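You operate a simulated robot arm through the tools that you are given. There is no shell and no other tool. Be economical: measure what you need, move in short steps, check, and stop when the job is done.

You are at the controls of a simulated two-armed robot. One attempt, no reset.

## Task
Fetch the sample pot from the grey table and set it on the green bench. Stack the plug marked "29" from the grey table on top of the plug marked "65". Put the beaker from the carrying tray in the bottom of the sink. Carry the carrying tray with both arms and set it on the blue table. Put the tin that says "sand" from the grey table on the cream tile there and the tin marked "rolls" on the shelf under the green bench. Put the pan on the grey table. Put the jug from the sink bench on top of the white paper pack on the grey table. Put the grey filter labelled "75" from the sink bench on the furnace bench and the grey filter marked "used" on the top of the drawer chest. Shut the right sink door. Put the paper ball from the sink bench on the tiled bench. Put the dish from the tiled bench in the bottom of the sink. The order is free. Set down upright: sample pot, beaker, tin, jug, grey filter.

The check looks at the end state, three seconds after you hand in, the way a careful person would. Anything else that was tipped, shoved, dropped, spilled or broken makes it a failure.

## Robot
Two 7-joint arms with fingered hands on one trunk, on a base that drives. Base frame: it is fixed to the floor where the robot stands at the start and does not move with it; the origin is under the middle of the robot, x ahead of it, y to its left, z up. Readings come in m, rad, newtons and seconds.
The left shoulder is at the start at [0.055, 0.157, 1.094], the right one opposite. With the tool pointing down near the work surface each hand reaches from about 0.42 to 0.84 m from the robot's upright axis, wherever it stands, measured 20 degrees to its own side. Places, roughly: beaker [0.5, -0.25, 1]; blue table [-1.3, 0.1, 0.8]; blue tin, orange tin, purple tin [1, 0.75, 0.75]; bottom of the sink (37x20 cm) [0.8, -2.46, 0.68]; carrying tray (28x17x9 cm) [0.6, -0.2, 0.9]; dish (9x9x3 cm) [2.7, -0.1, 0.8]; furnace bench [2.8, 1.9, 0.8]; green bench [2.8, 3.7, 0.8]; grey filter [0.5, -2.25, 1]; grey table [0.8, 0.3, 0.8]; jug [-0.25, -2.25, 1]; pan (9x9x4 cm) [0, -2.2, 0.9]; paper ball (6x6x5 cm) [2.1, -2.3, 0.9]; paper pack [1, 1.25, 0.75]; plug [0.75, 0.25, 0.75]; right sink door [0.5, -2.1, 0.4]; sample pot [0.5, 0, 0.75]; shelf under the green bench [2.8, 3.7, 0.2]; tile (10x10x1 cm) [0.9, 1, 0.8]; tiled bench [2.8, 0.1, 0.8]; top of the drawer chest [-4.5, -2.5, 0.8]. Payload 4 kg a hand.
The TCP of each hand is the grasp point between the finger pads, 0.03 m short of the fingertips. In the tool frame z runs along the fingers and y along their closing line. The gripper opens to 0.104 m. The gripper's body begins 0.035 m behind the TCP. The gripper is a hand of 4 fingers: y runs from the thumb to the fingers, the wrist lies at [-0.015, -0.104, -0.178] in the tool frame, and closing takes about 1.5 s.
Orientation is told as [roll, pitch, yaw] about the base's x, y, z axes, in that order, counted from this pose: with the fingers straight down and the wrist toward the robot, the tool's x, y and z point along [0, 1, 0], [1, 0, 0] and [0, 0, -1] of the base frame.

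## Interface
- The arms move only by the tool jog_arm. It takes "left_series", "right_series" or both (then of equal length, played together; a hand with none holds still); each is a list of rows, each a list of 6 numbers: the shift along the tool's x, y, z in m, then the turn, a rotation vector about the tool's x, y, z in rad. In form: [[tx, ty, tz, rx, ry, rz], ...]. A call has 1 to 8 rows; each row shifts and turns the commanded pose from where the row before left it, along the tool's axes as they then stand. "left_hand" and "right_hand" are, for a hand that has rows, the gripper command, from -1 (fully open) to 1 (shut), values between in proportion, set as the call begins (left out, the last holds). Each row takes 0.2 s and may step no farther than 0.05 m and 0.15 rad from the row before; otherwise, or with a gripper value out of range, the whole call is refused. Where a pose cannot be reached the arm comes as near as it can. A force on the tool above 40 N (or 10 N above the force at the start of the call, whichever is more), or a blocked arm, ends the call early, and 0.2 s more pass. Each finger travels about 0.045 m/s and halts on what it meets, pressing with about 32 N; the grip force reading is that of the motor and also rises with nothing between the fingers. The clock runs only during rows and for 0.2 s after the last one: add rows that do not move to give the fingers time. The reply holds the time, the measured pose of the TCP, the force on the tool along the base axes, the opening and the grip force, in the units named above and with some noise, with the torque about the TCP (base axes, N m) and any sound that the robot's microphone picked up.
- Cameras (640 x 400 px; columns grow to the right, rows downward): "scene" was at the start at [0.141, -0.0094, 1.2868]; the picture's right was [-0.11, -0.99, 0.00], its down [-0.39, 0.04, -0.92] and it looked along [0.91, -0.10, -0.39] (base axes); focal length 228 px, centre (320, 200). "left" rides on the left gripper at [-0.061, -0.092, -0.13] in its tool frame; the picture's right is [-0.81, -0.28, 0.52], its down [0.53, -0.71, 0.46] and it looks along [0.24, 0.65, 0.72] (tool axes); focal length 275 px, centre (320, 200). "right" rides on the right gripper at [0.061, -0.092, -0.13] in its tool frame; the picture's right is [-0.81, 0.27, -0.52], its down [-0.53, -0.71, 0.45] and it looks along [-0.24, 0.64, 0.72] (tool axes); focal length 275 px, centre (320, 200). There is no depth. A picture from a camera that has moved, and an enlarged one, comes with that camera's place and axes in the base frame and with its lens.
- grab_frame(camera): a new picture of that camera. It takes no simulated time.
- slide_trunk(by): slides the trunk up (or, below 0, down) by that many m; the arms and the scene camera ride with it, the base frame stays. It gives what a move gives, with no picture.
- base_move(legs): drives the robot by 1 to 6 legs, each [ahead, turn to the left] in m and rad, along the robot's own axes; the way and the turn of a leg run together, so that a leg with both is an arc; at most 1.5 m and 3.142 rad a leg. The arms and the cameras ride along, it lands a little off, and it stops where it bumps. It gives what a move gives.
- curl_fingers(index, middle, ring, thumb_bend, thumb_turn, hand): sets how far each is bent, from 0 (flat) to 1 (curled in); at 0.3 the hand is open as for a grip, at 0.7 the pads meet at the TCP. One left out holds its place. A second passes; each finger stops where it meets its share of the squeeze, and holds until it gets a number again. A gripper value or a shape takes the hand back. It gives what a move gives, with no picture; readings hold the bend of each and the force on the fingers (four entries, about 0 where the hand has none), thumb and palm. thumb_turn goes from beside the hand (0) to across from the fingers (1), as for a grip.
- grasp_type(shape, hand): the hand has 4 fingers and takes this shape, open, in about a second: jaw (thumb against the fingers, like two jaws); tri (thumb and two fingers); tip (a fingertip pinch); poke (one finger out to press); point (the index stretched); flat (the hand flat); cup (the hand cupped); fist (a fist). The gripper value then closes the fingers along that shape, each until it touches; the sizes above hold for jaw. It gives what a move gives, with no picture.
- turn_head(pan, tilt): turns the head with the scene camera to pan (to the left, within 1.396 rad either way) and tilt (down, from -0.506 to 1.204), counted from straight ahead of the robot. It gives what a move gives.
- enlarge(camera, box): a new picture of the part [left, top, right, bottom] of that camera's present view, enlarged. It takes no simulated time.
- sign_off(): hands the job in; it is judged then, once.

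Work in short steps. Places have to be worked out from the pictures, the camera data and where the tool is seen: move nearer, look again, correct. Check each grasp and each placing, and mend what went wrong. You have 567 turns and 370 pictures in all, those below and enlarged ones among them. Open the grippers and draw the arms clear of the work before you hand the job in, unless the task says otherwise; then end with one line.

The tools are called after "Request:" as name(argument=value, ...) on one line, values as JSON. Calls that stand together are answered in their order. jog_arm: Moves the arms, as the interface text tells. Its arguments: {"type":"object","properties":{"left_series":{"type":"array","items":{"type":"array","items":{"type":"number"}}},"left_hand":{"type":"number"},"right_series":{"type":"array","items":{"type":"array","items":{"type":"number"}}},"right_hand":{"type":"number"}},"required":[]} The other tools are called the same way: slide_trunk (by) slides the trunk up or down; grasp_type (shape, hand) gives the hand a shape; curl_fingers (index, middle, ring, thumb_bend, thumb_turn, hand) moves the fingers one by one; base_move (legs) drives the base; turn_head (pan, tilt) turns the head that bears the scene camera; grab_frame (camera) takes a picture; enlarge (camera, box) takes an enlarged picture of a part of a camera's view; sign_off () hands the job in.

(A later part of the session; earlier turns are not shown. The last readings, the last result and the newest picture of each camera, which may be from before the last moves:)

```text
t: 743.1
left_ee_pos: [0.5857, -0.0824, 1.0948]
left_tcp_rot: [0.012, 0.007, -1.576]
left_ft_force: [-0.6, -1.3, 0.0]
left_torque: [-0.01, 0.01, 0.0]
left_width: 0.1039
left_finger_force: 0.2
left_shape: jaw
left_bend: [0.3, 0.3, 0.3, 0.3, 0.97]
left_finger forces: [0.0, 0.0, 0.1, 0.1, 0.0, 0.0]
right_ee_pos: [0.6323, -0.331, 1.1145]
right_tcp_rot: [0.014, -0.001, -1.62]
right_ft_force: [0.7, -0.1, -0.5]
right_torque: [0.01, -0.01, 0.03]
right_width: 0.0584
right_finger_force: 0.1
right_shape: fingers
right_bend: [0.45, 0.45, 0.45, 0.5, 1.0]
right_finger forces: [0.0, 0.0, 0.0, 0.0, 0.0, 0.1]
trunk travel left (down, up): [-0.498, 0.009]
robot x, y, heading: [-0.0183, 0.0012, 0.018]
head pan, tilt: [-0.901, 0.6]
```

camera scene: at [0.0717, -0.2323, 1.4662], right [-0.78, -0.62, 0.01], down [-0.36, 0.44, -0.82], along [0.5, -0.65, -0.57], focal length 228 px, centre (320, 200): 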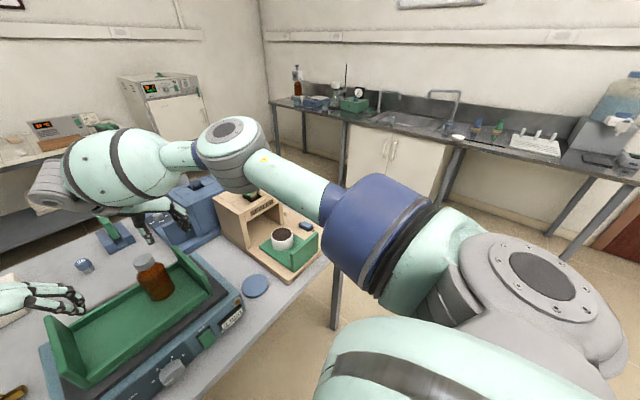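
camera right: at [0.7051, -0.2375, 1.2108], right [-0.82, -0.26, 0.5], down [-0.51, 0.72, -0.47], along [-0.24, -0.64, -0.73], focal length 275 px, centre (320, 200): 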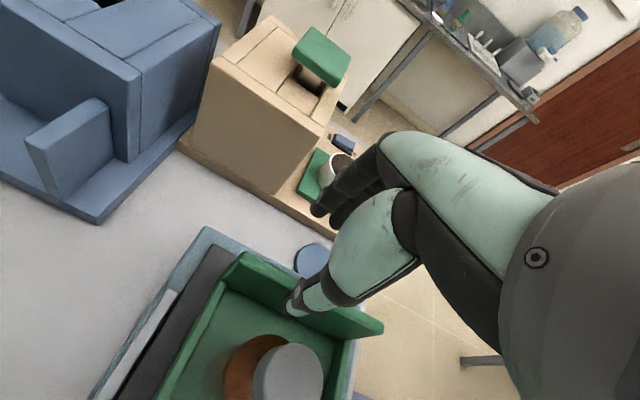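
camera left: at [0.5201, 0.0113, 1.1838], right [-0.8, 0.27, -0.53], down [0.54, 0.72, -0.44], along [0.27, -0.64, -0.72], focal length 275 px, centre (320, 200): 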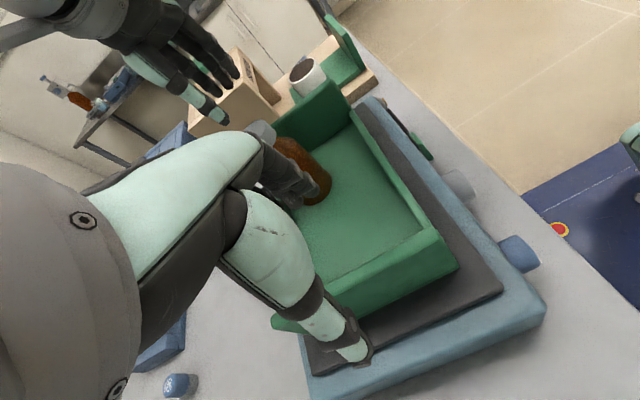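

Now it moves freely. I lower both to just above the wall tops and look.

Request:
jog_arm(right_series=[[0.009, 0, 0.03, 0, -0.014, -0.045], [0.009, 0, 0.03, 0, 0, 0], [0, 0, 0.02, 0, 0, 0], [0, 0, 0, 0, 0, 0]], left_series=[[0.005, -0.002, 0.03, 0, -0.012, 0], [0.005, 0, 0.02, 0, 0, 0], [0, 0, 0.015, 0, 0, 0], [0, 0, 0, 0, 0, 0]])

Request:
turn_head(pan=-0.3, tilt=0.8)

Request:
enlarge(camera="scene", box=[220, 80, 420, 240])

Request:
grab_frame(camera="right")

Request:
grab_frame(camera="left")

```text
t: 744.1
left_ee_pos: [0.5972, -0.0796, 1.0297]
left_tcp_rot: [0.002, 0.007, -1.576]
left_ft_force: [-0.1, -0.3, 0.0]
left_torque: [-0.03, 0.01, -0.03]
left_width: 0.1038
left_finger_force: 0.1
left_shape: jaw
left_bend: [0.3, 0.3, 0.3, 0.3, 0.97]
left_finger forces: [0.0, 0.1, 0.0, 0.1, 0.0, 0.0]
right_ee_pos: [0.6505, -0.3323, 1.0361]
right_tcp_rot: [0.001, -0.002, -1.574]
right_ft_force: [-0.2, 0.8, 0.6]
right_torque: [-0.03, -0.01, 0.01]
right_width: 0.058
right_finger_force: 0.1
right_shape: fingers
right_bend: [0.45, 0.45, 0.45, 0.5, 1.0]
right_finger forces: [0.0, 0.0, 0.0, 0.0, 0.0, 0.0]
trunk travel left (down, up): [-0.498, 0.009]
robot x, y, heading: [-0.0212, -0.0013, 0.011]
head pan, tilt: [-0.901, 0.6]
```

```text
t: 745.1
left_ee_pos: [0.5969, -0.0789, 1.03]
left_tcp_rot: [-0.002, 0.006, -1.576]
left_ft_force: [-0.1, -0.4, -0.9]
left_torque: [0.03, -0.01, 0.02]
left_width: 0.1039
left_finger_force: 0.1
left_shape: jaw
left_bend: [0.3, 0.3, 0.3, 0.3, 0.97]
left_finger forces: [0.1, 0.1, 0.0, 0.0, 0.0, 0.0]
right_ee_pos: [0.6508, -0.3325, 1.0361]
right_tcp_rot: [0.0, 0.0, -1.575]
right_ft_force: [-0.4, -0.7, 0.1]
right_torque: [0.01, 0.02, -0.01]
right_width: 0.0581
right_finger_force: 0.0
right_shape: fingers
right_bend: [0.45, 0.45, 0.45, 0.5, 1.0]
right_finger forces: [0.0, 0.1, 0.0, 0.0, 0.0, 0.1]
trunk travel left (down, up): [-0.498, 0.009]
robot x, y, heading: [-0.0243, 0.0003, 0.012]
head pan, tilt: [-0.3, 0.799]
```

```text
2.50 times, centred on (320, 160) of scene
camera zoom: at [0.1075, -0.0208, 1.449], right [-0.28, -0.96, 0.0], down [-0.7, 0.2, -0.69], along [0.66, -0.2, -0.73], focal length 571 px, centre (320, 300)
```

zoom: 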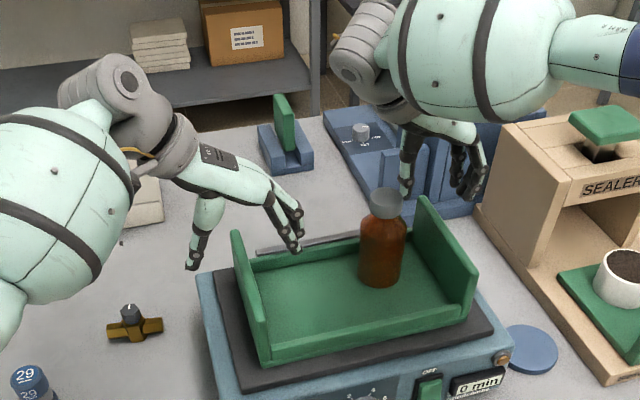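

```text
80 pictures are left
camera right: at [0.7129, -0.2412, 1.1652], right [-0.81, -0.27, 0.52], down [-0.53, 0.71, -0.46], along [-0.25, -0.64, -0.72], focal length 275 px, centre (320, 200)
```

right: 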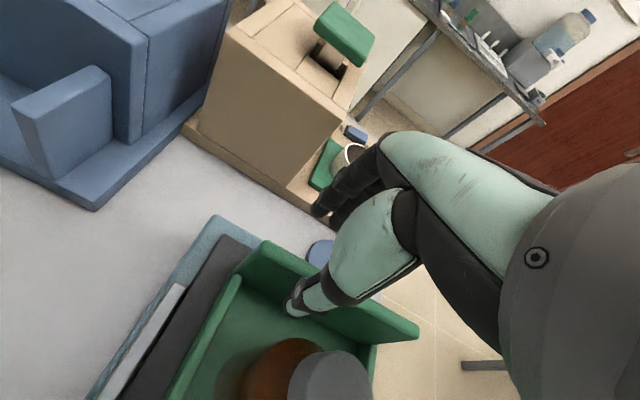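

```text
79 pictures are left
camera left: at [0.5363, 0.0119, 1.161], right [-0.81, 0.28, -0.52], down [0.54, 0.71, -0.45], along [0.24, -0.64, -0.73], focal length 275 px, centre (320, 200)
```

left: 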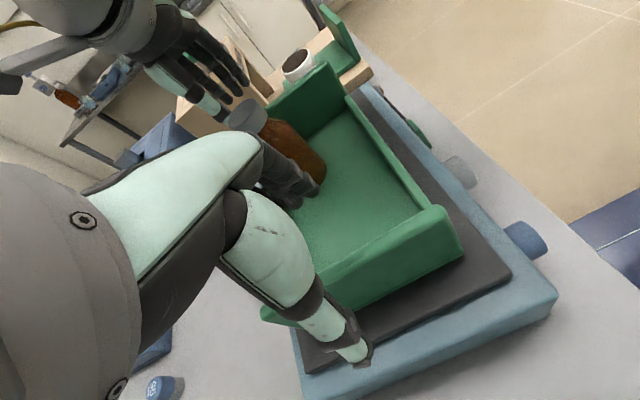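

Thumbs and fingers straddle both walls. I lower both the last 4–5 cm.

Request:
jog_arm(right_series=[[0, 0, 0.015, 0, 0, 0], [0, 0, 0.015, 0, 0, 0], [0, 0, 0.018, 0, 0, 0], [0, 0, 0, 0, 0, 0]], left_series=[[0, 0, 0.015, 0, 0, 0], [0, 0, 0.015, 0, 0, 0], [0, 0, 0.013, 0, 0, 0], [0, 0, 0, 0, 0, 0]])

Request:
grab_frame(camera="right")

Request:
enlarge(camera="scene", box=[220, 80, 420, 240])

```text
t: 746.1
left_ee_pos: [0.5976, -0.0794, 0.9863]
left_tcp_rot: [0.0, 0.005, -1.578]
left_ft_force: [0.8, 0.0, -0.5]
left_torque: [-0.02, -0.04, -0.02]
left_width: 0.1041
left_finger_force: 0.1
left_shape: jaw
left_bend: [0.3, 0.3, 0.3, 0.3, 0.97]
left_finger forces: [0.0, 0.0, 0.0, 0.1, 0.1, 0.0]
right_ee_pos: [0.6526, -0.3332, 0.9865]
right_tcp_rot: [-0.001, 0.0, -1.575]
right_ft_force: [0.6, 0.3, -0.2]
right_torque: [0.02, 0.02, 0.02]
right_width: 0.0581
right_finger_force: 0.1
right_shape: fingers
right_bend: [0.45, 0.45, 0.45, 0.5, 1.0]
right_finger forces: [0.0, 0.0, 0.0, 0.1, 0.0, 0.0]
trunk travel left (down, up): [-0.498, 0.009]
robot x, y, heading: [-0.0198, 0.0013, 0.016]
head pan, tilt: [-0.3, 0.799]
```

```text
78 pictures are left
camera right: at [0.7137, -0.2411, 1.1161], right [-0.81, -0.27, 0.52], down [-0.53, 0.71, -0.46], along [-0.25, -0.64, -0.72], focal length 275 px, centre (320, 200)
```

right: 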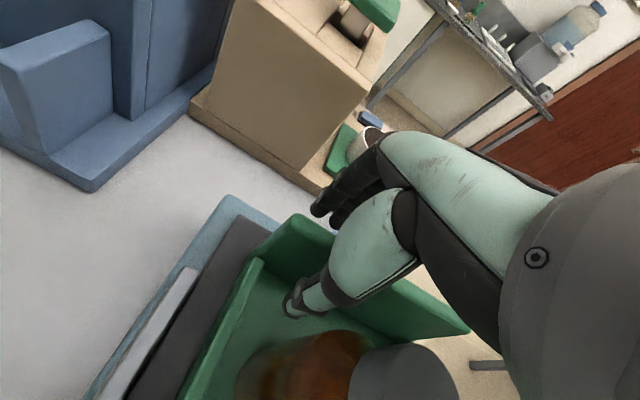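

```text
2.50 times, centred on (320, 160) of scene
camera zoom: at [0.1074, -0.0207, 1.449], right [-0.28, -0.96, 0.0], down [-0.7, 0.2, -0.69], along [0.66, -0.2, -0.73], focal length 571 px, centre (320, 300)
```

zoom: 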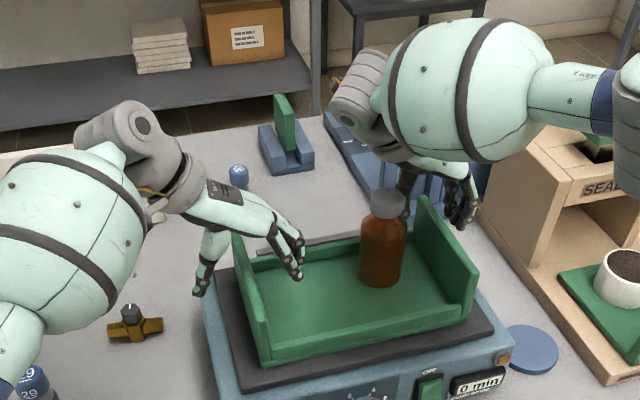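

Both straddle properly. I close both hands.

Request:
jog_arm(right_series=[[0, 0, 0, 0, 0, 0], [0, 0, 0, 0, 0, 0], [0, 0, 0, 0, 0, 0], [0, 0, 0, 0, 0, 0], [0, 0, 0, 0, 0, 0], [0, 0, 0, 0, 0, 0], [0, 0, 0, 0, 0, 0], [0, 0, 0, 0, 0, 0]], left_series=[[0, 0, 0, 0, 0, 0], [0, 0, 0, 0, 0, 0], [0, 0, 0, 0, 0, 0], [0, 0, 0, 0, 0, 0], [0, 0, 0, 0, 0, 0], [0, 0, 0, 0, 0, 0], [0, 0, 0, 0, 0, 0], [0, 0, 0, 0, 0, 0]], left_hand=1, right_hand=1)

Request:
enlarge(camera="scene", box=[220, 80, 420, 240])

Request:
grab_frame(camera="right")

```text
t: 748.0
left_ee_pos: [0.5974, -0.0798, 0.9863]
left_tcp_rot: [0.001, 0.006, -1.575]
left_ft_force: [-0.9, 7.1, -0.1]
left_torque: [0.17, 0.0, -0.11]
left_width: 0.006
left_finger_force: 31.9
left_shape: jaw
left_bend: [0.7, 0.7, 0.7, 0.72, 1.0]
left_finger forces: [15.2, 6.9, 3.6, 0.0, 32.6, 0.0]
right_ee_pos: [0.6514, -0.3336, 0.9868]
right_tcp_rot: [0.0, -0.001, -1.575]
right_ft_force: [2.4, -14.5, 7.2]
right_torque: [-0.43, -0.01, 0.11]
right_width: 0.0119
right_finger_force: 32.0
right_shape: jaw
right_bend: [0.7, 0.7, 0.71, 0.76, 1.0]
right_finger forces: [21.4, 14.2, 3.2, 0.0, 23.0, 0.0]
trunk travel left (down, up): [-0.498, 0.009]
robot x, y, heading: [-0.019, 0.001, 0.01]
head pan, tilt: [-0.3, 0.799]
```

```text
2.50 times, centred on (320, 160) of scene
camera zoom: at [0.1068, -0.0219, 1.449], right [-0.28, -0.96, 0.0], down [-0.7, 0.2, -0.69], along [0.66, -0.2, -0.73], focal length 571 px, centre (320, 300)
```

zoom: 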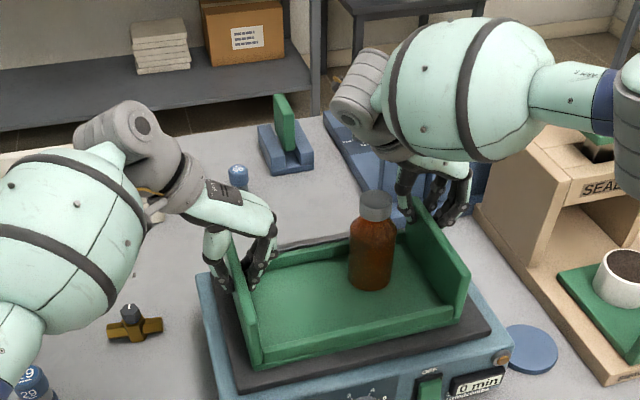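

```text
75 pictures are left
camera right: at [0.7136, -0.2434, 1.1168], right [-0.81, -0.27, 0.52], down [-0.53, 0.72, -0.46], along [-0.25, -0.64, -0.72], focal length 275 px, centre (320, 200)
```

right: 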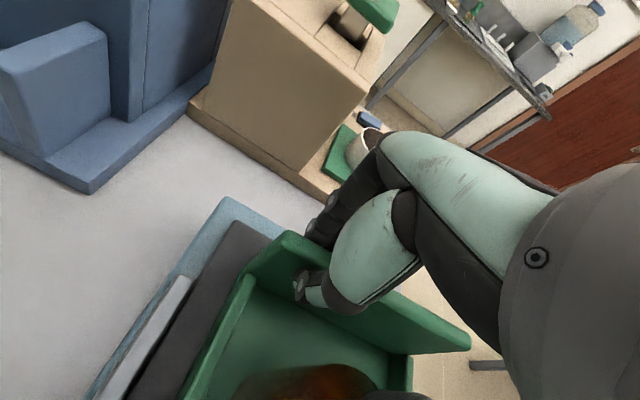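

Both walls are pinched. I lift slowly together 4 cm and check level.

Request:
jog_arm(right_series=[[0, 0, -0.01, 0, 0, 0], [0, 0, -0.01, 0, 0, 0], [0, 0, -0.01, 0, 0, 0], [0, 0, -0.01, 0, 0, 0], [0, 0, 0, 0, 0, 0]], left_series=[[0, 0, -0.01, 0, 0, 0], [0, 0, -0.01, 0, 0, 0], [0, 0, -0.01, 0, 0, 0], [0, 0, -0.01, 0, 0, 0], [0, 0, 0, 0, 0, 0]])

Request:
enlarge(camera="scene", box=[220, 80, 420, 240])

```text
t: 749.1
left_ee_pos: [0.5967, -0.08, 1.0269]
left_tcp_rot: [0.0, 0.006, -1.576]
left_ft_force: [-3.0, 14.3, -3.1]
left_torque: [0.41, 0.04, -0.08]
left_width: 0.0063
left_finger_force: 32.1
left_shape: jaw
left_bend: [0.7, 0.7, 0.7, 0.72, 1.0]
left_finger forces: [12.1, 6.2, 3.6, 0.0, 37.7, 0.0]
right_ee_pos: [0.65, -0.3333, 1.0276]
right_tcp_rot: [-0.002, -0.002, -1.574]
right_ft_force: [3.4, -16.0, -4.2]
right_torque: [-0.47, -0.08, 0.15]
right_width: 0.0114
right_finger_force: 31.6
right_shape: jaw
right_bend: [0.7, 0.7, 0.7, 0.76, 1.0]
right_finger forces: [21.3, 12.3, 3.5, 0.0, 21.4, 0.0]
trunk travel left (down, up): [-0.498, 0.009]
robot x, y, heading: [-0.0225, -0.0019, 0.012]
head pan, tilt: [-0.3, 0.799]
```

```text
2.50 times, centred on (320, 160) of scene
camera zoom: at [0.1083, -0.0212, 1.4489], right [-0.28, -0.96, 0.0], down [-0.7, 0.2, -0.69], along [0.66, -0.2, -0.73], focal length 571 px, centre (320, 300)
```

zoom: 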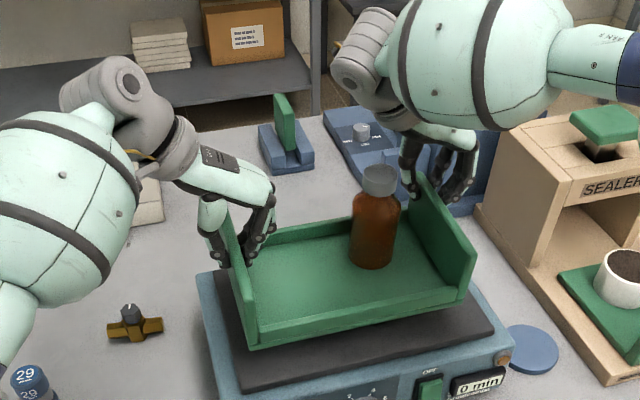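

The tray lifts level. I ease the inward squeeze slightly and raise another 10 cm.

Request:
jog_arm(right_series=[[0, 0.002, -0.02, 0, 0, 0], [0, 0, -0.02, 0, 0, 0], [0, 0, -0.02, 0, 0, 0], [0, 0, -0.02, 0, 0, 0], [0, 0, -0.02, 0, 0, 0], [0, 0, 0, 0, 0, 0]], left_series=[[0, -0.002, -0.02, 0, 0, 0], [0, 0, -0.02, 0, 0, 0], [0, 0, -0.02, 0, 0, 0], [0, 0, -0.02, 0, 0, 0], [0, 0, -0.02, 0, 0, 0], [0, 0, 0, 0, 0, 0]])

Request:
base_move(legs=[[-0.2, 0]])

Request:
grab_frame(camera="scene")

```text
t: 750.5
left_ee_pos: [0.5968, -0.0784, 1.1275]
left_tcp_rot: [-0.001, 0.006, -1.577]
left_ft_force: [-0.9, 3.6, -2.5]
left_torque: [0.14, -0.04, -0.11]
left_width: 0.0062
left_finger_force: 32.3
left_shape: jaw
left_bend: [0.7, 0.7, 0.7, 0.72, 1.0]
left_finger forces: [15.9, 8.3, 4.7, 0.0, 32.7, 0.0]
right_ee_pos: [0.651, -0.3339, 1.1273]
right_tcp_rot: [-0.002, -0.001, -1.571]
right_ft_force: [1.0, -4.1, -3.3]
right_torque: [-0.16, -0.08, 0.11]
right_width: 0.0117
right_finger_force: 32.1
right_shape: jaw
right_bend: [0.7, 0.7, 0.7, 0.76, 1.0]
right_finger forces: [17.9, 10.2, 3.0, 0.1, 27.1, 0.0]
trunk travel left (down, up): [-0.498, 0.009]
robot x, y, heading: [-0.0204, -0.0015, 0.013]
head pan, tilt: [-0.3, 0.799]
```

```text
t: 752.2
left_ee_pos: [0.3966, -0.0804, 1.1266]
left_tcp_rot: [-0.002, 0.004, -1.575]
left_ft_force: [-1.2, 2.6, -2.9]
left_torque: [0.14, -0.07, -0.13]
left_width: 0.0064
left_finger_force: 32.4
left_shape: jaw
left_bend: [0.7, 0.7, 0.7, 0.72, 1.0]
left_finger forces: [16.0, 8.3, 4.7, 0.1, 32.0, 0.0]
right_ee_pos: [0.4505, -0.3364, 1.1257]
right_tcp_rot: [-0.004, -0.002, -1.574]
right_ft_force: [0.9, -3.7, -3.0]
right_torque: [-0.11, -0.07, 0.14]
right_width: 0.0119
right_finger_force: 32.1
right_shape: jaw
right_bend: [0.7, 0.7, 0.7, 0.76, 1.0]
right_finger forces: [17.5, 9.9, 3.1, 0.1, 27.4, 0.0]
trunk travel left (down, up): [-0.498, 0.009]
robot x, y, heading: [-0.2241, -0.0094, 0.012]
head pan, tilt: [-0.3, 0.799]
```

```text
73 pictures are left
camera scene: at [-0.0908, -0.0239, 1.4486], right [-0.28, -0.96, 0.0], down [-0.7, 0.2, -0.69], along [0.66, -0.2, -0.73], focal length 228 px, centre (320, 200)
```

scene: 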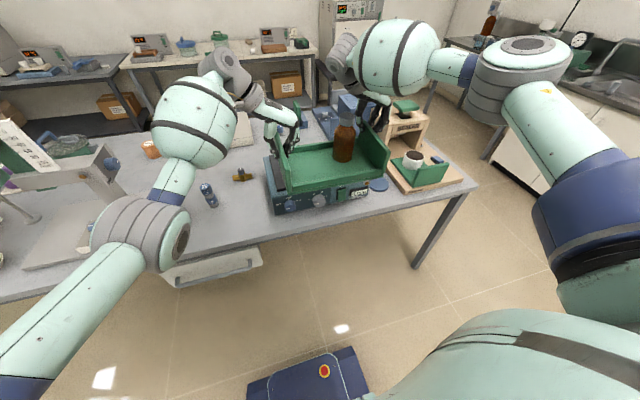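

The tray rides level. I back up further and turn right to see the blue table.

Request:
base_move(legs=[[-0.2, 0], [0, -1.57]])

Request:
turn_head(pan=-1.1, tilt=0.5)

Request:
grab_frame(camera="scene")

```text
t: 758.3
left_ee_pos: [-0.4835, -0.6147, 1.1353]
left_tcp_rot: [0.012, 0.005, -3.112]
left_ft_force: [10.9, 2.2, -2.9]
left_torque: [0.01, -0.25, -0.08]
left_width: 0.0062
left_finger_force: 31.7
left_shape: jaw
left_bend: [0.7, 0.7, 0.7, 0.72, 1.0]
left_finger forces: [14.0, 7.4, 3.6, 0.1, 35.6, 0.0]
right_ee_pos: [-0.739, -0.677, 1.1355]
right_tcp_rot: [0.013, -0.003, -3.109]
right_ft_force: [-10.9, -3.1, -2.4]
right_torque: [-0.13, 0.27, 0.1]
right_width: 0.0114
right_finger_force: 32.1
right_shape: jaw
right_bend: [0.7, 0.7, 0.7, 0.76, 1.0]
right_finger forces: [20.1, 11.1, 3.6, 0.0, 23.8, 0.0]
trunk travel left (down, up): [-0.498, 0.009]
robot x, y, heading: [-0.4095, -0.0054, -1.526]
head pan, tilt: [-0.3, 0.799]
```

```text
t: 759.4
left_ee_pos: [-0.4842, -0.6026, 1.1412]
left_tcp_rot: [0.025, 0.007, -3.113]
left_ft_force: [7.4, 1.5, -3.2]
left_torque: [-0.02, -0.2, -0.1]
left_width: 0.0063
left_finger_force: 32.2
left_shape: jaw
left_bend: [0.7, 0.7, 0.7, 0.73, 1.0]
left_finger forces: [14.4, 7.9, 4.2, 0.1, 34.1, 0.0]
right_ee_pos: [-0.7397, -0.6643, 1.1431]
right_tcp_rot: [0.025, -0.003, -3.111]
right_ft_force: [-6.2, -1.7, -2.7]
right_torque: [-0.13, 0.17, 0.11]
right_width: 0.0114
right_finger_force: 32.1
right_shape: jaw
right_bend: [0.7, 0.7, 0.7, 0.76, 1.0]
right_finger forces: [19.3, 10.1, 3.7, 0.0, 25.5, 0.0]
trunk travel left (down, up): [-0.498, 0.009]
robot x, y, heading: [-0.4083, -0.0079, -1.518]
head pan, tilt: [-1.1, 0.499]
```

```text
72 pictures are left
camera scene: at [-0.4814, -0.1018, 1.4754], right [-0.5, 0.87, 0.01], down [0.41, 0.25, -0.87], along [-0.76, -0.43, -0.48], focal length 228 px, centre (320, 200)
```

scene: 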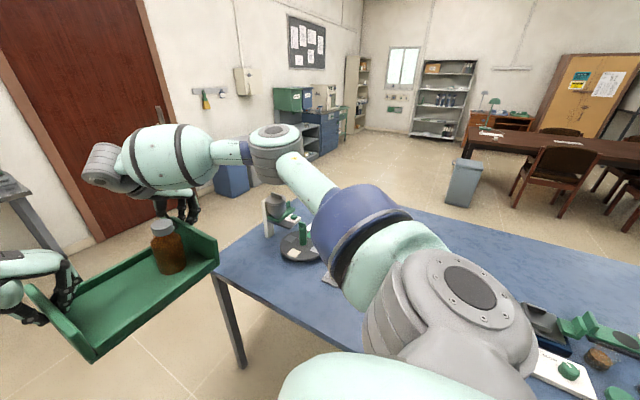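

The middle of the blue table near (-1.4, 0.1) is free. I continue turning right to face it.

Request:
base_move(legs=[[0, -1.6]])

Request:
turn_head(pan=0, tilt=0.7)

Request:
grab_frame(camera="scene")

```text
t: 764.5
left_ee_pos: [-0.9964, 0.1109, 1.1424]
left_tcp_rot: [0.026, 0.007, 1.534]
left_ft_force: [1.2, -10.1, -2.7]
left_torque: [-0.28, -0.01, -0.11]
left_width: 0.006
left_finger_force: 32.2
left_shape: jaw
left_bend: [0.7, 0.7, 0.7, 0.72, 1.0]
left_finger forces: [13.9, 7.4, 3.6, 0.0, 35.8, 0.0]
right_ee_pos: [-1.0415, 0.3675, 1.1445]
right_tcp_rot: [0.026, 0.001, 1.536]
right_ft_force: [-1.3, 11.3, -3.2]
right_torque: [0.29, 0.11, 0.09]
right_width: 0.0113
right_finger_force: 32.2
right_shape: jaw
right_bend: [0.7, 0.7, 0.7, 0.76, 1.0]
right_finger forces: [20.5, 10.6, 3.6, 0.0, 23.7, 0.1]
trunk travel left (down, up): [-0.498, 0.009]
robot x, y, heading: [-0.4072, -0.026, 3.122]
head pan, tilt: [-1.1, 0.499]
```

```text
t: 765.8
left_ee_pos: [-0.9838, 0.111, 1.1483]
left_tcp_rot: [0.038, 0.008, 1.536]
left_ft_force: [-0.3, -8.6, -2.4]
left_torque: [-0.19, 0.08, -0.15]
left_width: 0.0062
left_finger_force: 32.2
left_shape: jaw
left_bend: [0.7, 0.7, 0.7, 0.73, 1.0]
left_finger forces: [13.9, 7.9, 4.1, 0.1, 34.0, 0.0]
right_ee_pos: [-1.0276, 0.3704, 1.1516]
right_tcp_rot: [0.038, -0.001, 1.535]
right_ft_force: [-1.6, 8.0, -4.0]
right_torque: [0.21, 0.22, 0.1]
right_width: 0.0115
right_finger_force: 31.6
right_shape: jaw
right_bend: [0.7, 0.7, 0.7, 0.76, 1.0]
right_finger forces: [20.0, 9.4, 4.1, 0.1, 25.5, 0.0]
trunk travel left (down, up): [-0.498, 0.009]
robot x, y, heading: [-0.4056, -0.0245, 3.121]
head pan, tilt: [0.0, 0.7]
```

```text
71 pictures are left
camera scene: at [-0.5426, -0.0207, 1.457], right [0.02, 1.0, 0.0], down [0.66, -0.01, -0.76], along [-0.76, 0.01, -0.66], focal length 228 px, centre (320, 200)
```

scene: 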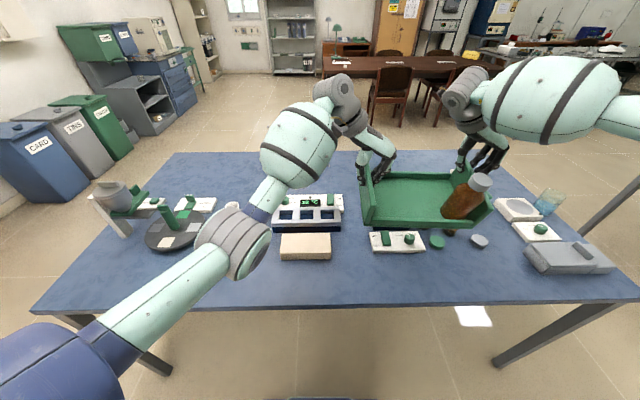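

I need to see what's beneath the tray. I turn 0.5 rad left and look back to the right with the head.

Request:
base_move(legs=[[0, 0.55]])

Request:
turn_head(pan=-0.75, tilt=0.65)

Request:
grab_frame(camera="scene")

```text
t: 768.0
left_ee_pos: [-0.9675, -0.2132, 1.1485]
left_tcp_rot: [0.038, 0.005, 2.095]
left_ft_force: [7.5, -7.2, -3.2]
left_torque: [-0.27, -0.07, -0.1]
left_width: 0.0059
left_finger_force: 32.1
left_shape: jaw
left_bend: [0.7, 0.7, 0.7, 0.72, 1.0]
left_finger forces: [13.6, 7.8, 3.6, 0.0, 35.3, 0.1]
right_ee_pos: [-1.1412, -0.0183, 1.1511]
right_tcp_rot: [0.037, -0.002, 2.092]
right_ft_force: [-7.7, 7.8, -3.7]
right_torque: [0.1, 0.27, 0.12]
right_width: 0.0116
right_finger_force: 32.3
right_shape: jaw
right_bend: [0.7, 0.7, 0.7, 0.76, 1.0]
right_finger forces: [20.9, 9.8, 4.0, 0.0, 24.5, 0.0]
trunk travel left (down, up): [-0.498, 0.009]
robot x, y, heading: [-0.4086, -0.0181, -2.601]
head pan, tilt: [0.0, 0.7]
```

```text
t: 769.1
left_ee_pos: [-0.9541, -0.2052, 1.1556]
left_tcp_rot: [0.051, 0.009, 2.095]
left_ft_force: [5.4, -7.2, -2.8]
left_torque: [-0.17, -0.05, -0.11]
left_width: 0.0061
left_finger_force: 32.2
left_shape: jaw
left_bend: [0.7, 0.7, 0.7, 0.72, 1.0]
left_finger forces: [14.4, 8.7, 3.3, 0.1, 34.9, 0.1]
right_ee_pos: [-1.1291, -0.0103, 1.1584]
right_tcp_rot: [0.051, -0.005, 2.091]
right_ft_force: [-4.8, 6.4, -2.9]
right_torque: [0.06, 0.31, 0.11]
right_width: 0.0115
right_finger_force: 31.9
right_shape: jaw
right_bend: [0.7, 0.7, 0.7, 0.76, 1.0]
right_finger forces: [20.1, 9.8, 4.9, 0.1, 25.9, 0.0]
trunk travel left (down, up): [-0.498, 0.009]
robot x, y, heading: [-0.405, -0.0185, -2.606]
head pan, tilt: [-0.75, 0.649]
```

```text
70 pictures are left
camera scene: at [-0.5364, -0.0254, 1.4617], right [0.21, 0.98, 0.01], down [0.6, -0.12, -0.79], along [-0.77, 0.17, -0.61], focal length 228 px, centre (320, 200)
```

scene: 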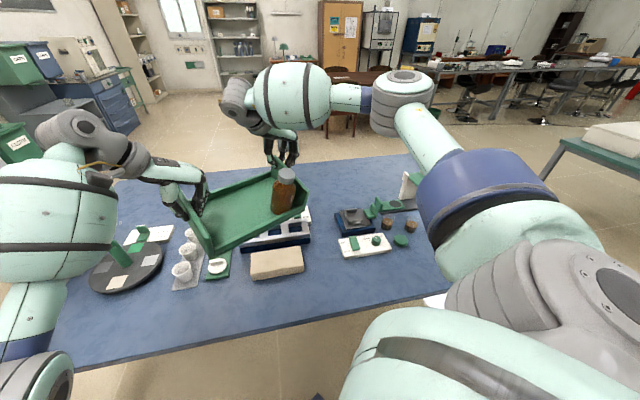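

The near side is cluttered; the free strip is along the table's far (west) side. I carry the tray around the south end to the far side.

Request:
base_move(legs=[[0, 1.04], [1.25, 0], [0, -1.57], [1.5, 0], [0.4, 0]])

Request:
turn_head(pan=-0.5, tilt=0.5)

Request:
grab_frame(camera="scene")

```text
t: 773.8
left_ee_pos: [-0.5299, -0.6393, 1.1713]
left_tcp_rot: [0.08, 0.011, 3.122]
left_ft_force: [2.5, 0.5, -2.9]
left_torque: [-0.18, -0.11, -0.09]
left_width: 0.006
left_finger_force: 31.8
left_shape: jaw
left_bend: [0.7, 0.7, 0.7, 0.73, 1.0]
left_finger forces: [15.7, 9.8, 4.2, 0.1, 31.8, 0.0]
right_ee_pos: [-0.7884, -0.6876, 1.1748]
right_tcp_rot: [0.081, -0.004, 3.119]
right_ft_force: [-1.6, -1.4, -3.8]
right_torque: [-0.23, 0.05, 0.12]
right_width: 0.0117
right_finger_force: 31.8
right_shape: jaw
right_bend: [0.7, 0.7, 0.7, 0.76, 1.0]
right_finger forces: [18.0, 8.5, 4.0, 0.0, 28.1, 0.0]
trunk travel left (down, up): [-0.498, 0.009]
robot x, y, heading: [-0.4218, -0.103, -1.531]
head pan, tilt: [-0.75, 0.649]
stopped in leg 2: the robot was blocked; the commanded pose is now the measured one
```

```text
t: 774.6
left_ee_pos: [-0.5312, -0.6426, 1.1691]
left_tcp_rot: [0.076, 0.013, 3.122]
left_ft_force: [5.2, 0.1, -1.4]
left_torque: [0.0, -0.13, -0.07]
left_width: 0.0062
left_finger_force: 32.2
left_shape: jaw
left_bend: [0.7, 0.7, 0.7, 0.73, 1.0]
left_finger forces: [15.9, 9.0, 3.3, 0.0, 33.0, 0.0]
right_ee_pos: [-0.7901, -0.6909, 1.1734]
right_tcp_rot: [0.079, -0.004, 3.119]
right_ft_force: [-4.9, -1.3, -0.8]
right_torque: [0.0, 0.13, 0.15]
right_width: 0.0118
right_finger_force: 32.1
right_shape: jaw
right_bend: [0.7, 0.7, 0.7, 0.76, 1.0]
right_finger forces: [17.8, 9.5, 5.5, 0.0, 27.8, 0.1]
trunk travel left (down, up): [-0.498, 0.009]
robot x, y, heading: [-0.4237, -0.1083, -1.53]
head pan, tilt: [-0.499, 0.499]
```

```text
69 pictures are left
camera scene: at [-0.4573, -0.2379, 1.4745], right [-0.9, 0.44, 0.01], down [0.21, 0.44, -0.87], along [-0.39, -0.78, -0.49], focal length 228 px, centre (320, 200)
```

scene: 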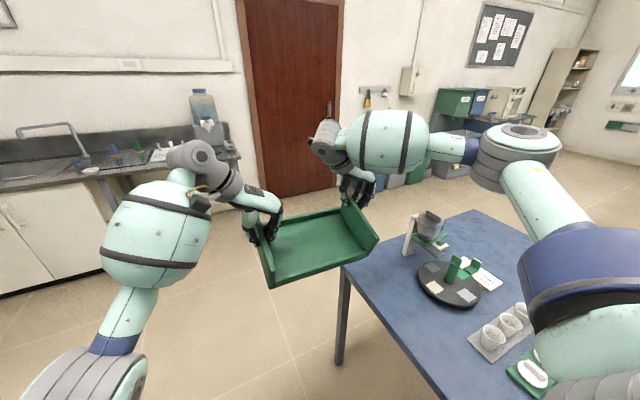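

The bottle isn't visible in the tray any more! I look closely.

Request:
enlarge(camera="scene", box=[220, 140, 420, 300])

Request:
grab_frame(camera="right")

Request:
grab_frame(camera="left")

```text
2.50 times, centred on (320, 220) of scene
camera zoom: at [-0.4573, -0.2379, 1.4745], right [-0.9, 0.44, 0.01], down [0.21, 0.44, -0.87], along [-0.39, -0.78, -0.49], focal length 571 px, centre (320, 150)
```

zoom: 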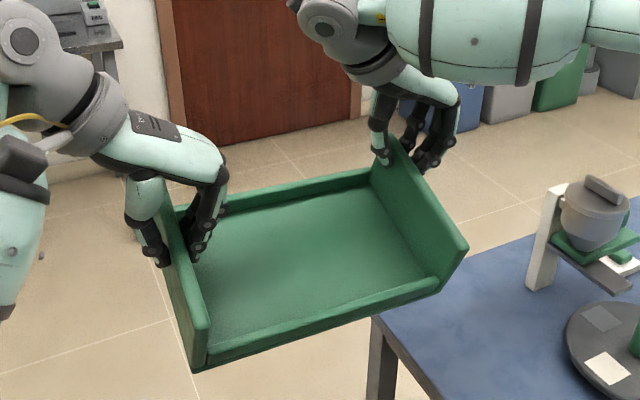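

```text
67 pictures are left
camera right: at [-0.6988, -0.7443, 1.3064], right [-0.25, 0.85, 0.45], down [0.72, 0.48, -0.5], along [-0.64, 0.2, -0.74], focal length 275 px, centre (320, 200)
```

right: 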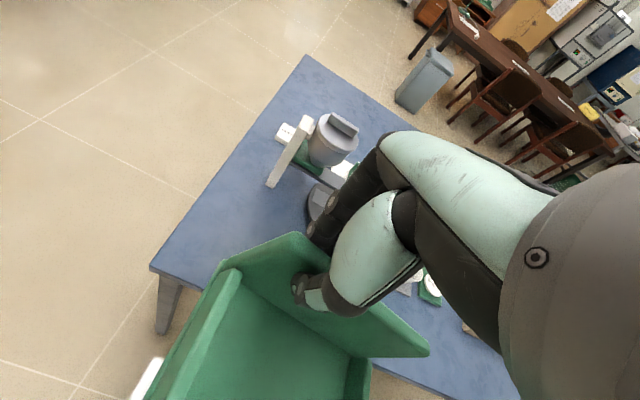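

```text
66 pictures are left
camera left: at [-0.4392, -0.5731, 1.2958], right [0.3, 0.76, -0.57], down [0.71, -0.58, -0.41], along [-0.64, -0.29, -0.71], focal length 275 px, centre (320, 200)
```

left: 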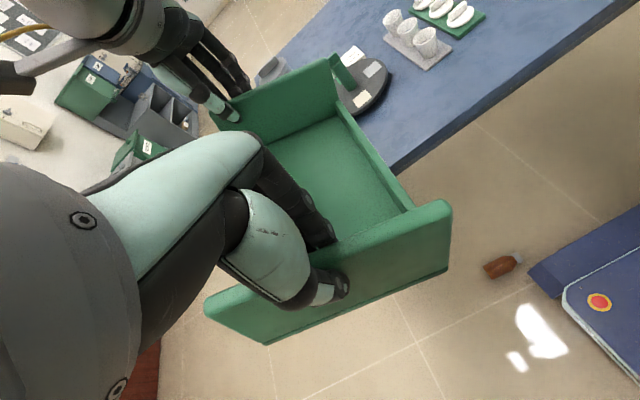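

The bottle has tipped out over the low lip onto the floor at about (-0.73, -0.49) — the hands had drifted in tilt. I will finish the tray first, then recover the bottle. I level the tray, then drive around, keeping clear of the bottle.

Request:
jog_arm(left_series=[[0, 0, 0, 0, -0.026, 0], [0, 0, 0, 0, -0.026, 0], [0, 0, 0, 0, -0.026, 0], [0, 0, 0, 0, 0, 0]], right_series=[[0, 0, 0, 0, -0.026, 0], [0, 0, 0, 0, -0.026, 0], [0, 0, 0, 0, -0.026, 0], [0, 0, 0, 0, 0, 0]])

Request:
base_move(legs=[[0, 0.28], [1.2, 0]])

```text
t: 775.6
left_ee_pos: [-0.5296, -0.6402, 1.1711]
left_tcp_rot: [0.0, 0.011, 3.12]
left_ft_force: [7.8, 0.3, -1.6]
left_torque: [0.02, -0.12, -0.06]
left_width: 0.006
left_finger_force: 31.8
left_shape: jaw
left_bend: [0.7, 0.7, 0.7, 0.73, 1.0]
left_finger forces: [15.1, 8.7, 3.3, 0.0, 34.1, 0.1]
right_ee_pos: [-0.7893, -0.687, 1.1747]
right_tcp_rot: [0.0, -0.004, 3.121]
right_ft_force: [-6.1, -1.1, -2.1]
right_torque: [-0.05, 0.19, 0.19]
right_width: 0.0116
right_finger_force: 31.4
right_shape: jaw
right_bend: [0.7, 0.7, 0.7, 0.76, 1.0]
right_finger forces: [18.5, 9.9, 5.4, 0.1, 26.9, 0.0]
trunk travel left (down, up): [-0.498, 0.009]
robot x, y, heading: [-0.4209, -0.1064, -1.527]
head pan, tilt: [-0.499, 0.499]
```

```text
t: 783.1
left_ee_pos: [-0.003, -1.7926, 1.1707]
left_tcp_rot: [0.002, 0.01, -2.885]
left_ft_force: [5.2, 2.9, -2.0]
left_torque: [0.05, -0.16, -0.1]
left_width: 0.0059
left_finger_force: 32.2
left_shape: jaw
left_bend: [0.7, 0.7, 0.7, 0.73, 1.0]
left_finger forces: [15.2, 8.8, 3.4, 0.1, 34.4, 0.0]
right_ee_pos: [-0.2383, -1.9089, 1.1741]
right_tcp_rot: [0.0, -0.005, -2.888]
right_ft_force: [-5.8, -3.3, -1.7]
right_torque: [-0.1, 0.16, 0.14]
right_width: 0.0116
right_finger_force: 32.2
right_shape: jaw
right_bend: [0.7, 0.7, 0.7, 0.76, 1.0]
right_finger forces: [18.7, 10.1, 5.1, 0.1, 26.7, 0.0]
trunk travel left (down, up): [-0.498, 0.009]
robot x, y, heading: [-0.042, -1.2468, -1.254]
head pan, tilt: [-0.499, 0.499]
```

Level and driving well. I turn west and drive past the blue table's south end, then north along its far side.

Request:
base_move(legs=[[0, -1.88], [1.5, 0], [0.8, 0], [0, -1.57]])

Request:
turn_head(pan=-0.6, tilt=0.5)

Request:
grab_frame(camera="scene")

```text
t: 804.9
left_ee_pos: [-2.2249, -0.7836, 1.1775]
left_tcp_rot: [0.015, 0.01, -0.057]
left_ft_force: [-6.9, -0.7, -1.6]
left_torque: [0.01, 0.18, -0.07]
left_width: 0.0061
left_finger_force: 32.2
left_shape: jaw
left_bend: [0.7, 0.7, 0.7, 0.73, 1.0]
left_finger forces: [14.9, 8.0, 3.5, 0.0, 33.2, 0.0]
right_ee_pos: [-1.964, -0.7459, 1.1813]
right_tcp_rot: [0.015, -0.004, -0.059]
right_ft_force: [6.1, 1.6, -1.5]
right_torque: [0.01, -0.19, 0.14]
right_width: 0.0115
right_finger_force: 31.9
right_shape: jaw
right_bend: [0.7, 0.7, 0.7, 0.76, 1.0]
right_finger forces: [17.9, 9.9, 4.5, 0.1, 25.3, 0.1]
trunk travel left (down, up): [-0.498, 0.009]
robot x, y, heading: [-2.3713, -1.3019, 1.571]
head pan, tilt: [-0.499, 0.499]
```

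```text
t: 805.6
left_ee_pos: [-2.2252, -0.7974, 1.1824]
left_tcp_rot: [0.025, 0.013, -0.053]
left_ft_force: [-3.9, -0.5, -0.7]
left_torque: [-0.01, 0.1, -0.13]
left_width: 0.0059
left_finger_force: 32.2
left_shape: jaw
left_bend: [0.7, 0.7, 0.7, 0.73, 1.0]
left_finger forces: [16.4, 8.3, 4.2, 0.1, 32.4, 0.0]
right_ee_pos: [-1.9634, -0.7597, 1.1878]
right_tcp_rot: [0.023, -0.004, -0.058]
right_ft_force: [3.2, 0.0, -0.8]
right_torque: [0.03, -0.1, 0.12]
right_width: 0.0119
right_finger_force: 32.3
right_shape: jaw
right_bend: [0.7, 0.7, 0.7, 0.75, 1.0]
right_finger forces: [17.0, 9.5, 4.5, 0.1, 27.3, 0.1]
trunk travel left (down, up): [-0.498, 0.009]
robot x, y, heading: [-2.3707, -1.3004, 1.578]
head pan, tilt: [-0.6, 0.499]
```

```text
65 pictures are left
camera scene: at [-2.3206, -1.1726, 1.4747], right [0.83, -0.56, 0.01], down [-0.27, -0.41, -0.87], along [0.49, 0.72, -0.49], focal length 228 px, centre (320, 200)
```

scene: 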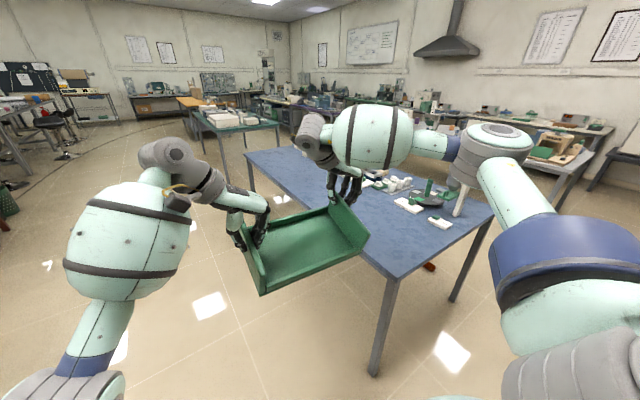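

The west strip of the blue table is empty. I drive north 1.5 m and turn to face it.

Request:
base_move(legs=[[1.5, 0], [0, -1.57]])

Request:
turn_head(pan=0, tilt=0.75)

Request:
grab_frame(camera="scene")

```text
t: 817.8
left_ee_pos: [-1.8639, 0.0651, 1.1844]
left_tcp_rot: [0.028, 0.012, -1.585]
left_ft_force: [-1.3, 6.5, -1.4]
left_torque: [0.14, 0.04, -0.08]
left_width: 0.0061
left_finger_force: 32.6
left_shape: jaw
left_bend: [0.7, 0.7, 0.7, 0.73, 1.0]
left_finger forces: [15.0, 7.9, 3.8, 0.1, 33.1, 0.1]
right_ee_pos: [-1.8164, -0.1953, 1.188]
right_tcp_rot: [0.027, -0.004, -1.59]
right_ft_force: [0.8, -6.6, -1.2]
right_torque: [-0.16, -0.06, 0.15]
right_width: 0.0118
right_finger_force: 32.1
right_shape: jaw
right_bend: [0.7, 0.7, 0.7, 0.76, 1.0]
right_finger forces: [17.4, 10.0, 4.9, 0.1, 25.8, 0.1]
trunk travel left (down, up): [-0.498, 0.009]
robot x, y, heading: [-2.3782, 0.2101, 0.049]
head pan, tilt: [-0.6, 0.499]
```

```text
t: 818.8
left_ee_pos: [-1.8798, 0.0643, 1.191]
left_tcp_rot: [0.041, 0.012, -1.583]
left_ft_force: [-1.0, 3.7, -1.7]
left_torque: [0.08, 0.03, -0.11]
left_width: 0.006
left_finger_force: 31.9
left_shape: jaw
left_bend: [0.7, 0.7, 0.7, 0.73, 1.0]
left_finger forces: [16.5, 8.2, 3.9, 0.0, 32.4, 0.1]
right_ee_pos: [-1.8324, -0.1943, 1.1955]
right_tcp_rot: [0.04, -0.003, -1.589]
right_ft_force: [0.1, -3.7, -1.1]
right_torque: [-0.12, -0.05, 0.14]
right_width: 0.0118
right_finger_force: 32.4
right_shape: jaw
right_bend: [0.7, 0.7, 0.7, 0.75, 1.0]
right_finger forces: [16.8, 9.8, 4.6, 0.0, 27.4, 0.0]
trunk travel left (down, up): [-0.498, 0.009]
robot x, y, heading: [-2.374, 0.2058, 0.042]
head pan, tilt: [0.0, 0.75]
```

```text
64 pictures are left
camera scene: at [-2.2418, 0.2156, 1.453], right [0.04, -1.0, 0.0], down [-0.69, -0.03, -0.72], along [0.72, 0.03, -0.69], focal length 228 px, centre (320, 200)
```

scene: 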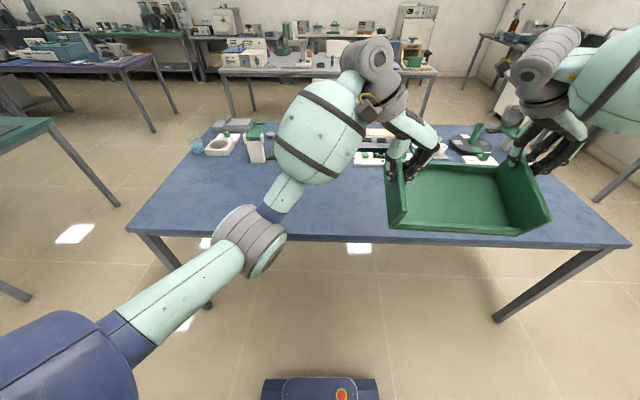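

Free table space lies ahead. I level the tray, drive 0.27 m forward, then lower the trunk in steps.

Request:
jog_arm(left_series=[[0, 0, 0, 0, -0.02, 0], [0, 0, 0, 0, -0.02, 0], [0, 0, 0, 0, 0, 0]], right_series=[[0, 0, 0, 0, -0.02, 0], [0, 0, 0, 0, -0.02, 0], [0, 0, 0, 0, 0, 0]])

Request:
base_move(legs=[[0.3, -0.03]])

Request:
slide_trunk(by=-0.2)

Request:
grab_frame(camera="scene")

```text
t: 819.6
left_ee_pos: [-1.8779, 0.0638, 1.1899]
left_tcp_rot: [-0.001, 0.01, -1.586]
left_ft_force: [-1.8, 7.2, -1.9]
left_torque: [0.17, 0.0, -0.09]
left_width: 0.0059
left_finger_force: 32.3
left_shape: jaw
left_bend: [0.7, 0.7, 0.7, 0.73, 1.0]
left_finger forces: [15.2, 7.8, 3.8, 0.0, 33.8, 0.0]
right_ee_pos: [-1.8302, -0.1954, 1.1949]
right_tcp_rot: [-0.002, -0.004, -1.589]
right_ft_force: [1.7, -7.1, -1.5]
right_torque: [-0.17, -0.05, 0.13]
right_width: 0.0114
right_finger_force: 32.2
right_shape: jaw
right_bend: [0.7, 0.7, 0.7, 0.76, 1.0]
right_finger forces: [17.7, 10.5, 5.0, 0.0, 26.2, 0.1]
trunk travel left (down, up): [-0.498, 0.009]
robot x, y, heading: [-2.3752, 0.211, 0.041]
head pan, tilt: [0.0, 0.75]
```

```text
t: 821.7
left_ee_pos: [-1.5815, 0.0606, 1.1912]
left_tcp_rot: [0.001, 0.011, -1.609]
left_ft_force: [-1.7, 9.9, -1.7]
left_torque: [0.16, 0.01, -0.09]
left_width: 0.0058
left_finger_force: 32.6
left_shape: jaw
left_bend: [0.7, 0.7, 0.7, 0.73, 1.0]
left_finger forces: [14.5, 7.5, 3.7, 0.0, 35.2, 0.0]
right_ee_pos: [-1.5398, -0.1985, 1.1964]
right_tcp_rot: [0.0, -0.002, -1.618]
right_ft_force: [0.0, -9.5, -1.3]
right_torque: [-0.24, -0.03, 0.18]
right_width: 0.0116
right_finger_force: 32.1
right_shape: jaw
right_bend: [0.7, 0.7, 0.7, 0.76, 1.0]
right_finger forces: [18.6, 10.8, 5.3, 0.0, 25.1, 0.0]
trunk travel left (down, up): [-0.498, 0.009]
robot x, y, heading: [-2.0736, 0.2187, 0.016]
head pan, tilt: [0.0, 0.75]
```

```text
t: 823.9
left_ee_pos: [-1.5943, 0.0595, 0.9957]
left_tcp_rot: [0.012, 0.015, -1.612]
left_ft_force: [-0.9, 7.3, -1.7]
left_torque: [0.22, 0.02, -0.09]
left_width: 0.0059
left_finger_force: 31.7
left_shape: jaw
left_bend: [0.7, 0.7, 0.7, 0.73, 1.0]
left_finger forces: [15.3, 7.9, 3.5, 0.1, 34.6, 0.0]
right_ee_pos: [-1.5526, -0.1992, 1.0013]
right_tcp_rot: [0.012, -0.001, -1.616]
right_ft_force: [1.4, -8.2, -0.9]
right_torque: [-0.2, -0.06, 0.15]
right_width: 0.0116
right_finger_force: 31.6
right_shape: jaw
right_bend: [0.7, 0.7, 0.7, 0.76, 1.0]
right_finger forces: [18.6, 10.7, 4.8, 0.0, 26.1, 0.0]
trunk travel left (down, up): [-0.298, 0.209]
robot x, y, heading: [-2.0759, 0.2216, 0.021]
head pan, tilt: [0.0, 0.75]
```

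```text
63 pictures are left
camera scene: at [-1.9405, 0.2219, 1.2527], right [0.02, -1.0, 0.0], down [-0.69, -0.01, -0.72], along [0.72, 0.01, -0.69], focal length 228 px, centre (320, 200)
```

scene: 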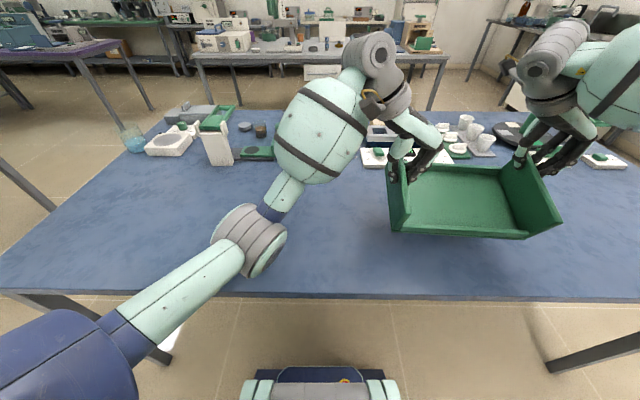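

Clear space below. I lower the trunk another 9 cm, then in small steps.

Request:
slide_trunk(by=-0.085)

Request:
enlarge(camera="scene", box=[360, 120, 600, 300])

```text
t: 825.1
left_ee_pos: [-1.5954, 0.0604, 0.912]
left_tcp_rot: [0.011, 0.014, -1.612]
left_ft_force: [-0.8, 9.7, -1.3]
left_torque: [0.2, 0.17, -0.09]
left_width: 0.006
left_finger_force: 32.3
left_shape: jaw
left_bend: [0.7, 0.7, 0.7, 0.73, 1.0]
left_finger forces: [16.5, 7.1, 3.5, 0.0, 35.1, 0.1]
right_ee_pos: [-1.5537, -0.1987, 0.9186]
right_tcp_rot: [0.011, -0.002, -1.617]
right_ft_force: [0.5, -8.9, 1.6]
right_torque: [-0.24, 0.11, 0.16]
right_width: 0.0115
right_finger_force: 31.6
right_shape: jaw
right_bend: [0.7, 0.7, 0.7, 0.76, 1.0]
right_finger forces: [18.1, 12.6, 4.2, 0.0, 25.9, 0.1]
trunk travel left (down, up): [-0.213, 0.294]
robot x, y, heading: [-2.0734, 0.2212, 0.021]
head pan, tilt: [0.0, 0.75]
```

```text
2.22 times, centred on (480, 210) of scene
camera zoom: at [-1.942, 0.2218, 1.1686], right [0.02, -1.0, 0.0], down [-0.69, -0.01, -0.72], along [0.72, 0.01, -0.69], focal length 508 px, centre (-36, 178)
```

zoom: 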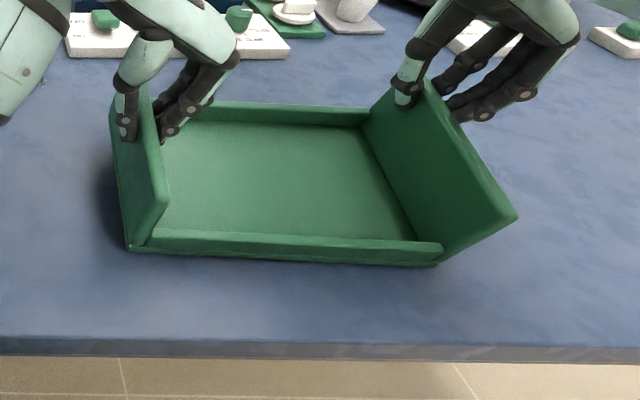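

Nearly down (contact beginning at one side). I lower both hands a few mm more.

Request:
jog_arm(left_series=[[0, 0, 0.003, 0, 0, 0], [0, 0, 0.003, 0, 0, 0], [0, 0, 0.002, 0, 0, 0], [0, 0, 0, 0, 0, 0]], right_series=[[0, 0, 0.003, 0, 0, 0], [0, 0, 0.003, 0, 0, 0], [0, 0, 0.002, 0, 0, 0], [0, 0, 0, 0, 0, 0]])

```text
t: 826.1
left_ee_pos: [-1.5963, 0.0614, 0.9042]
left_tcp_rot: [0.011, 0.013, -1.611]
left_ft_force: [-1.1, 6.6, -1.7]
left_torque: [0.1, 0.25, -0.09]
left_width: 0.0058
left_finger_force: 31.8
left_shape: jaw
left_bend: [0.7, 0.7, 0.7, 0.73, 1.0]
left_finger forces: [18.1, 6.7, 3.5, 0.0, 34.6, 0.0]
right_ee_pos: [-1.5528, -0.1989, 0.9094]
right_tcp_rot: [0.013, -0.003, -1.617]
right_ft_force: [2.2, -6.2, 5.4]
right_torque: [-0.19, 0.17, 0.12]
right_width: 0.0116
right_finger_force: 32.0
right_shape: jaw
right_bend: [0.7, 0.7, 0.7, 0.75, 1.0]
right_finger forces: [16.5, 13.8, 3.7, 0.0, 27.5, 0.1]
trunk travel left (down, up): [-0.213, 0.294]
robot x, y, heading: [-2.0766, 0.2202, 0.019]
head pan, tilt: [0.0, 0.75]
```

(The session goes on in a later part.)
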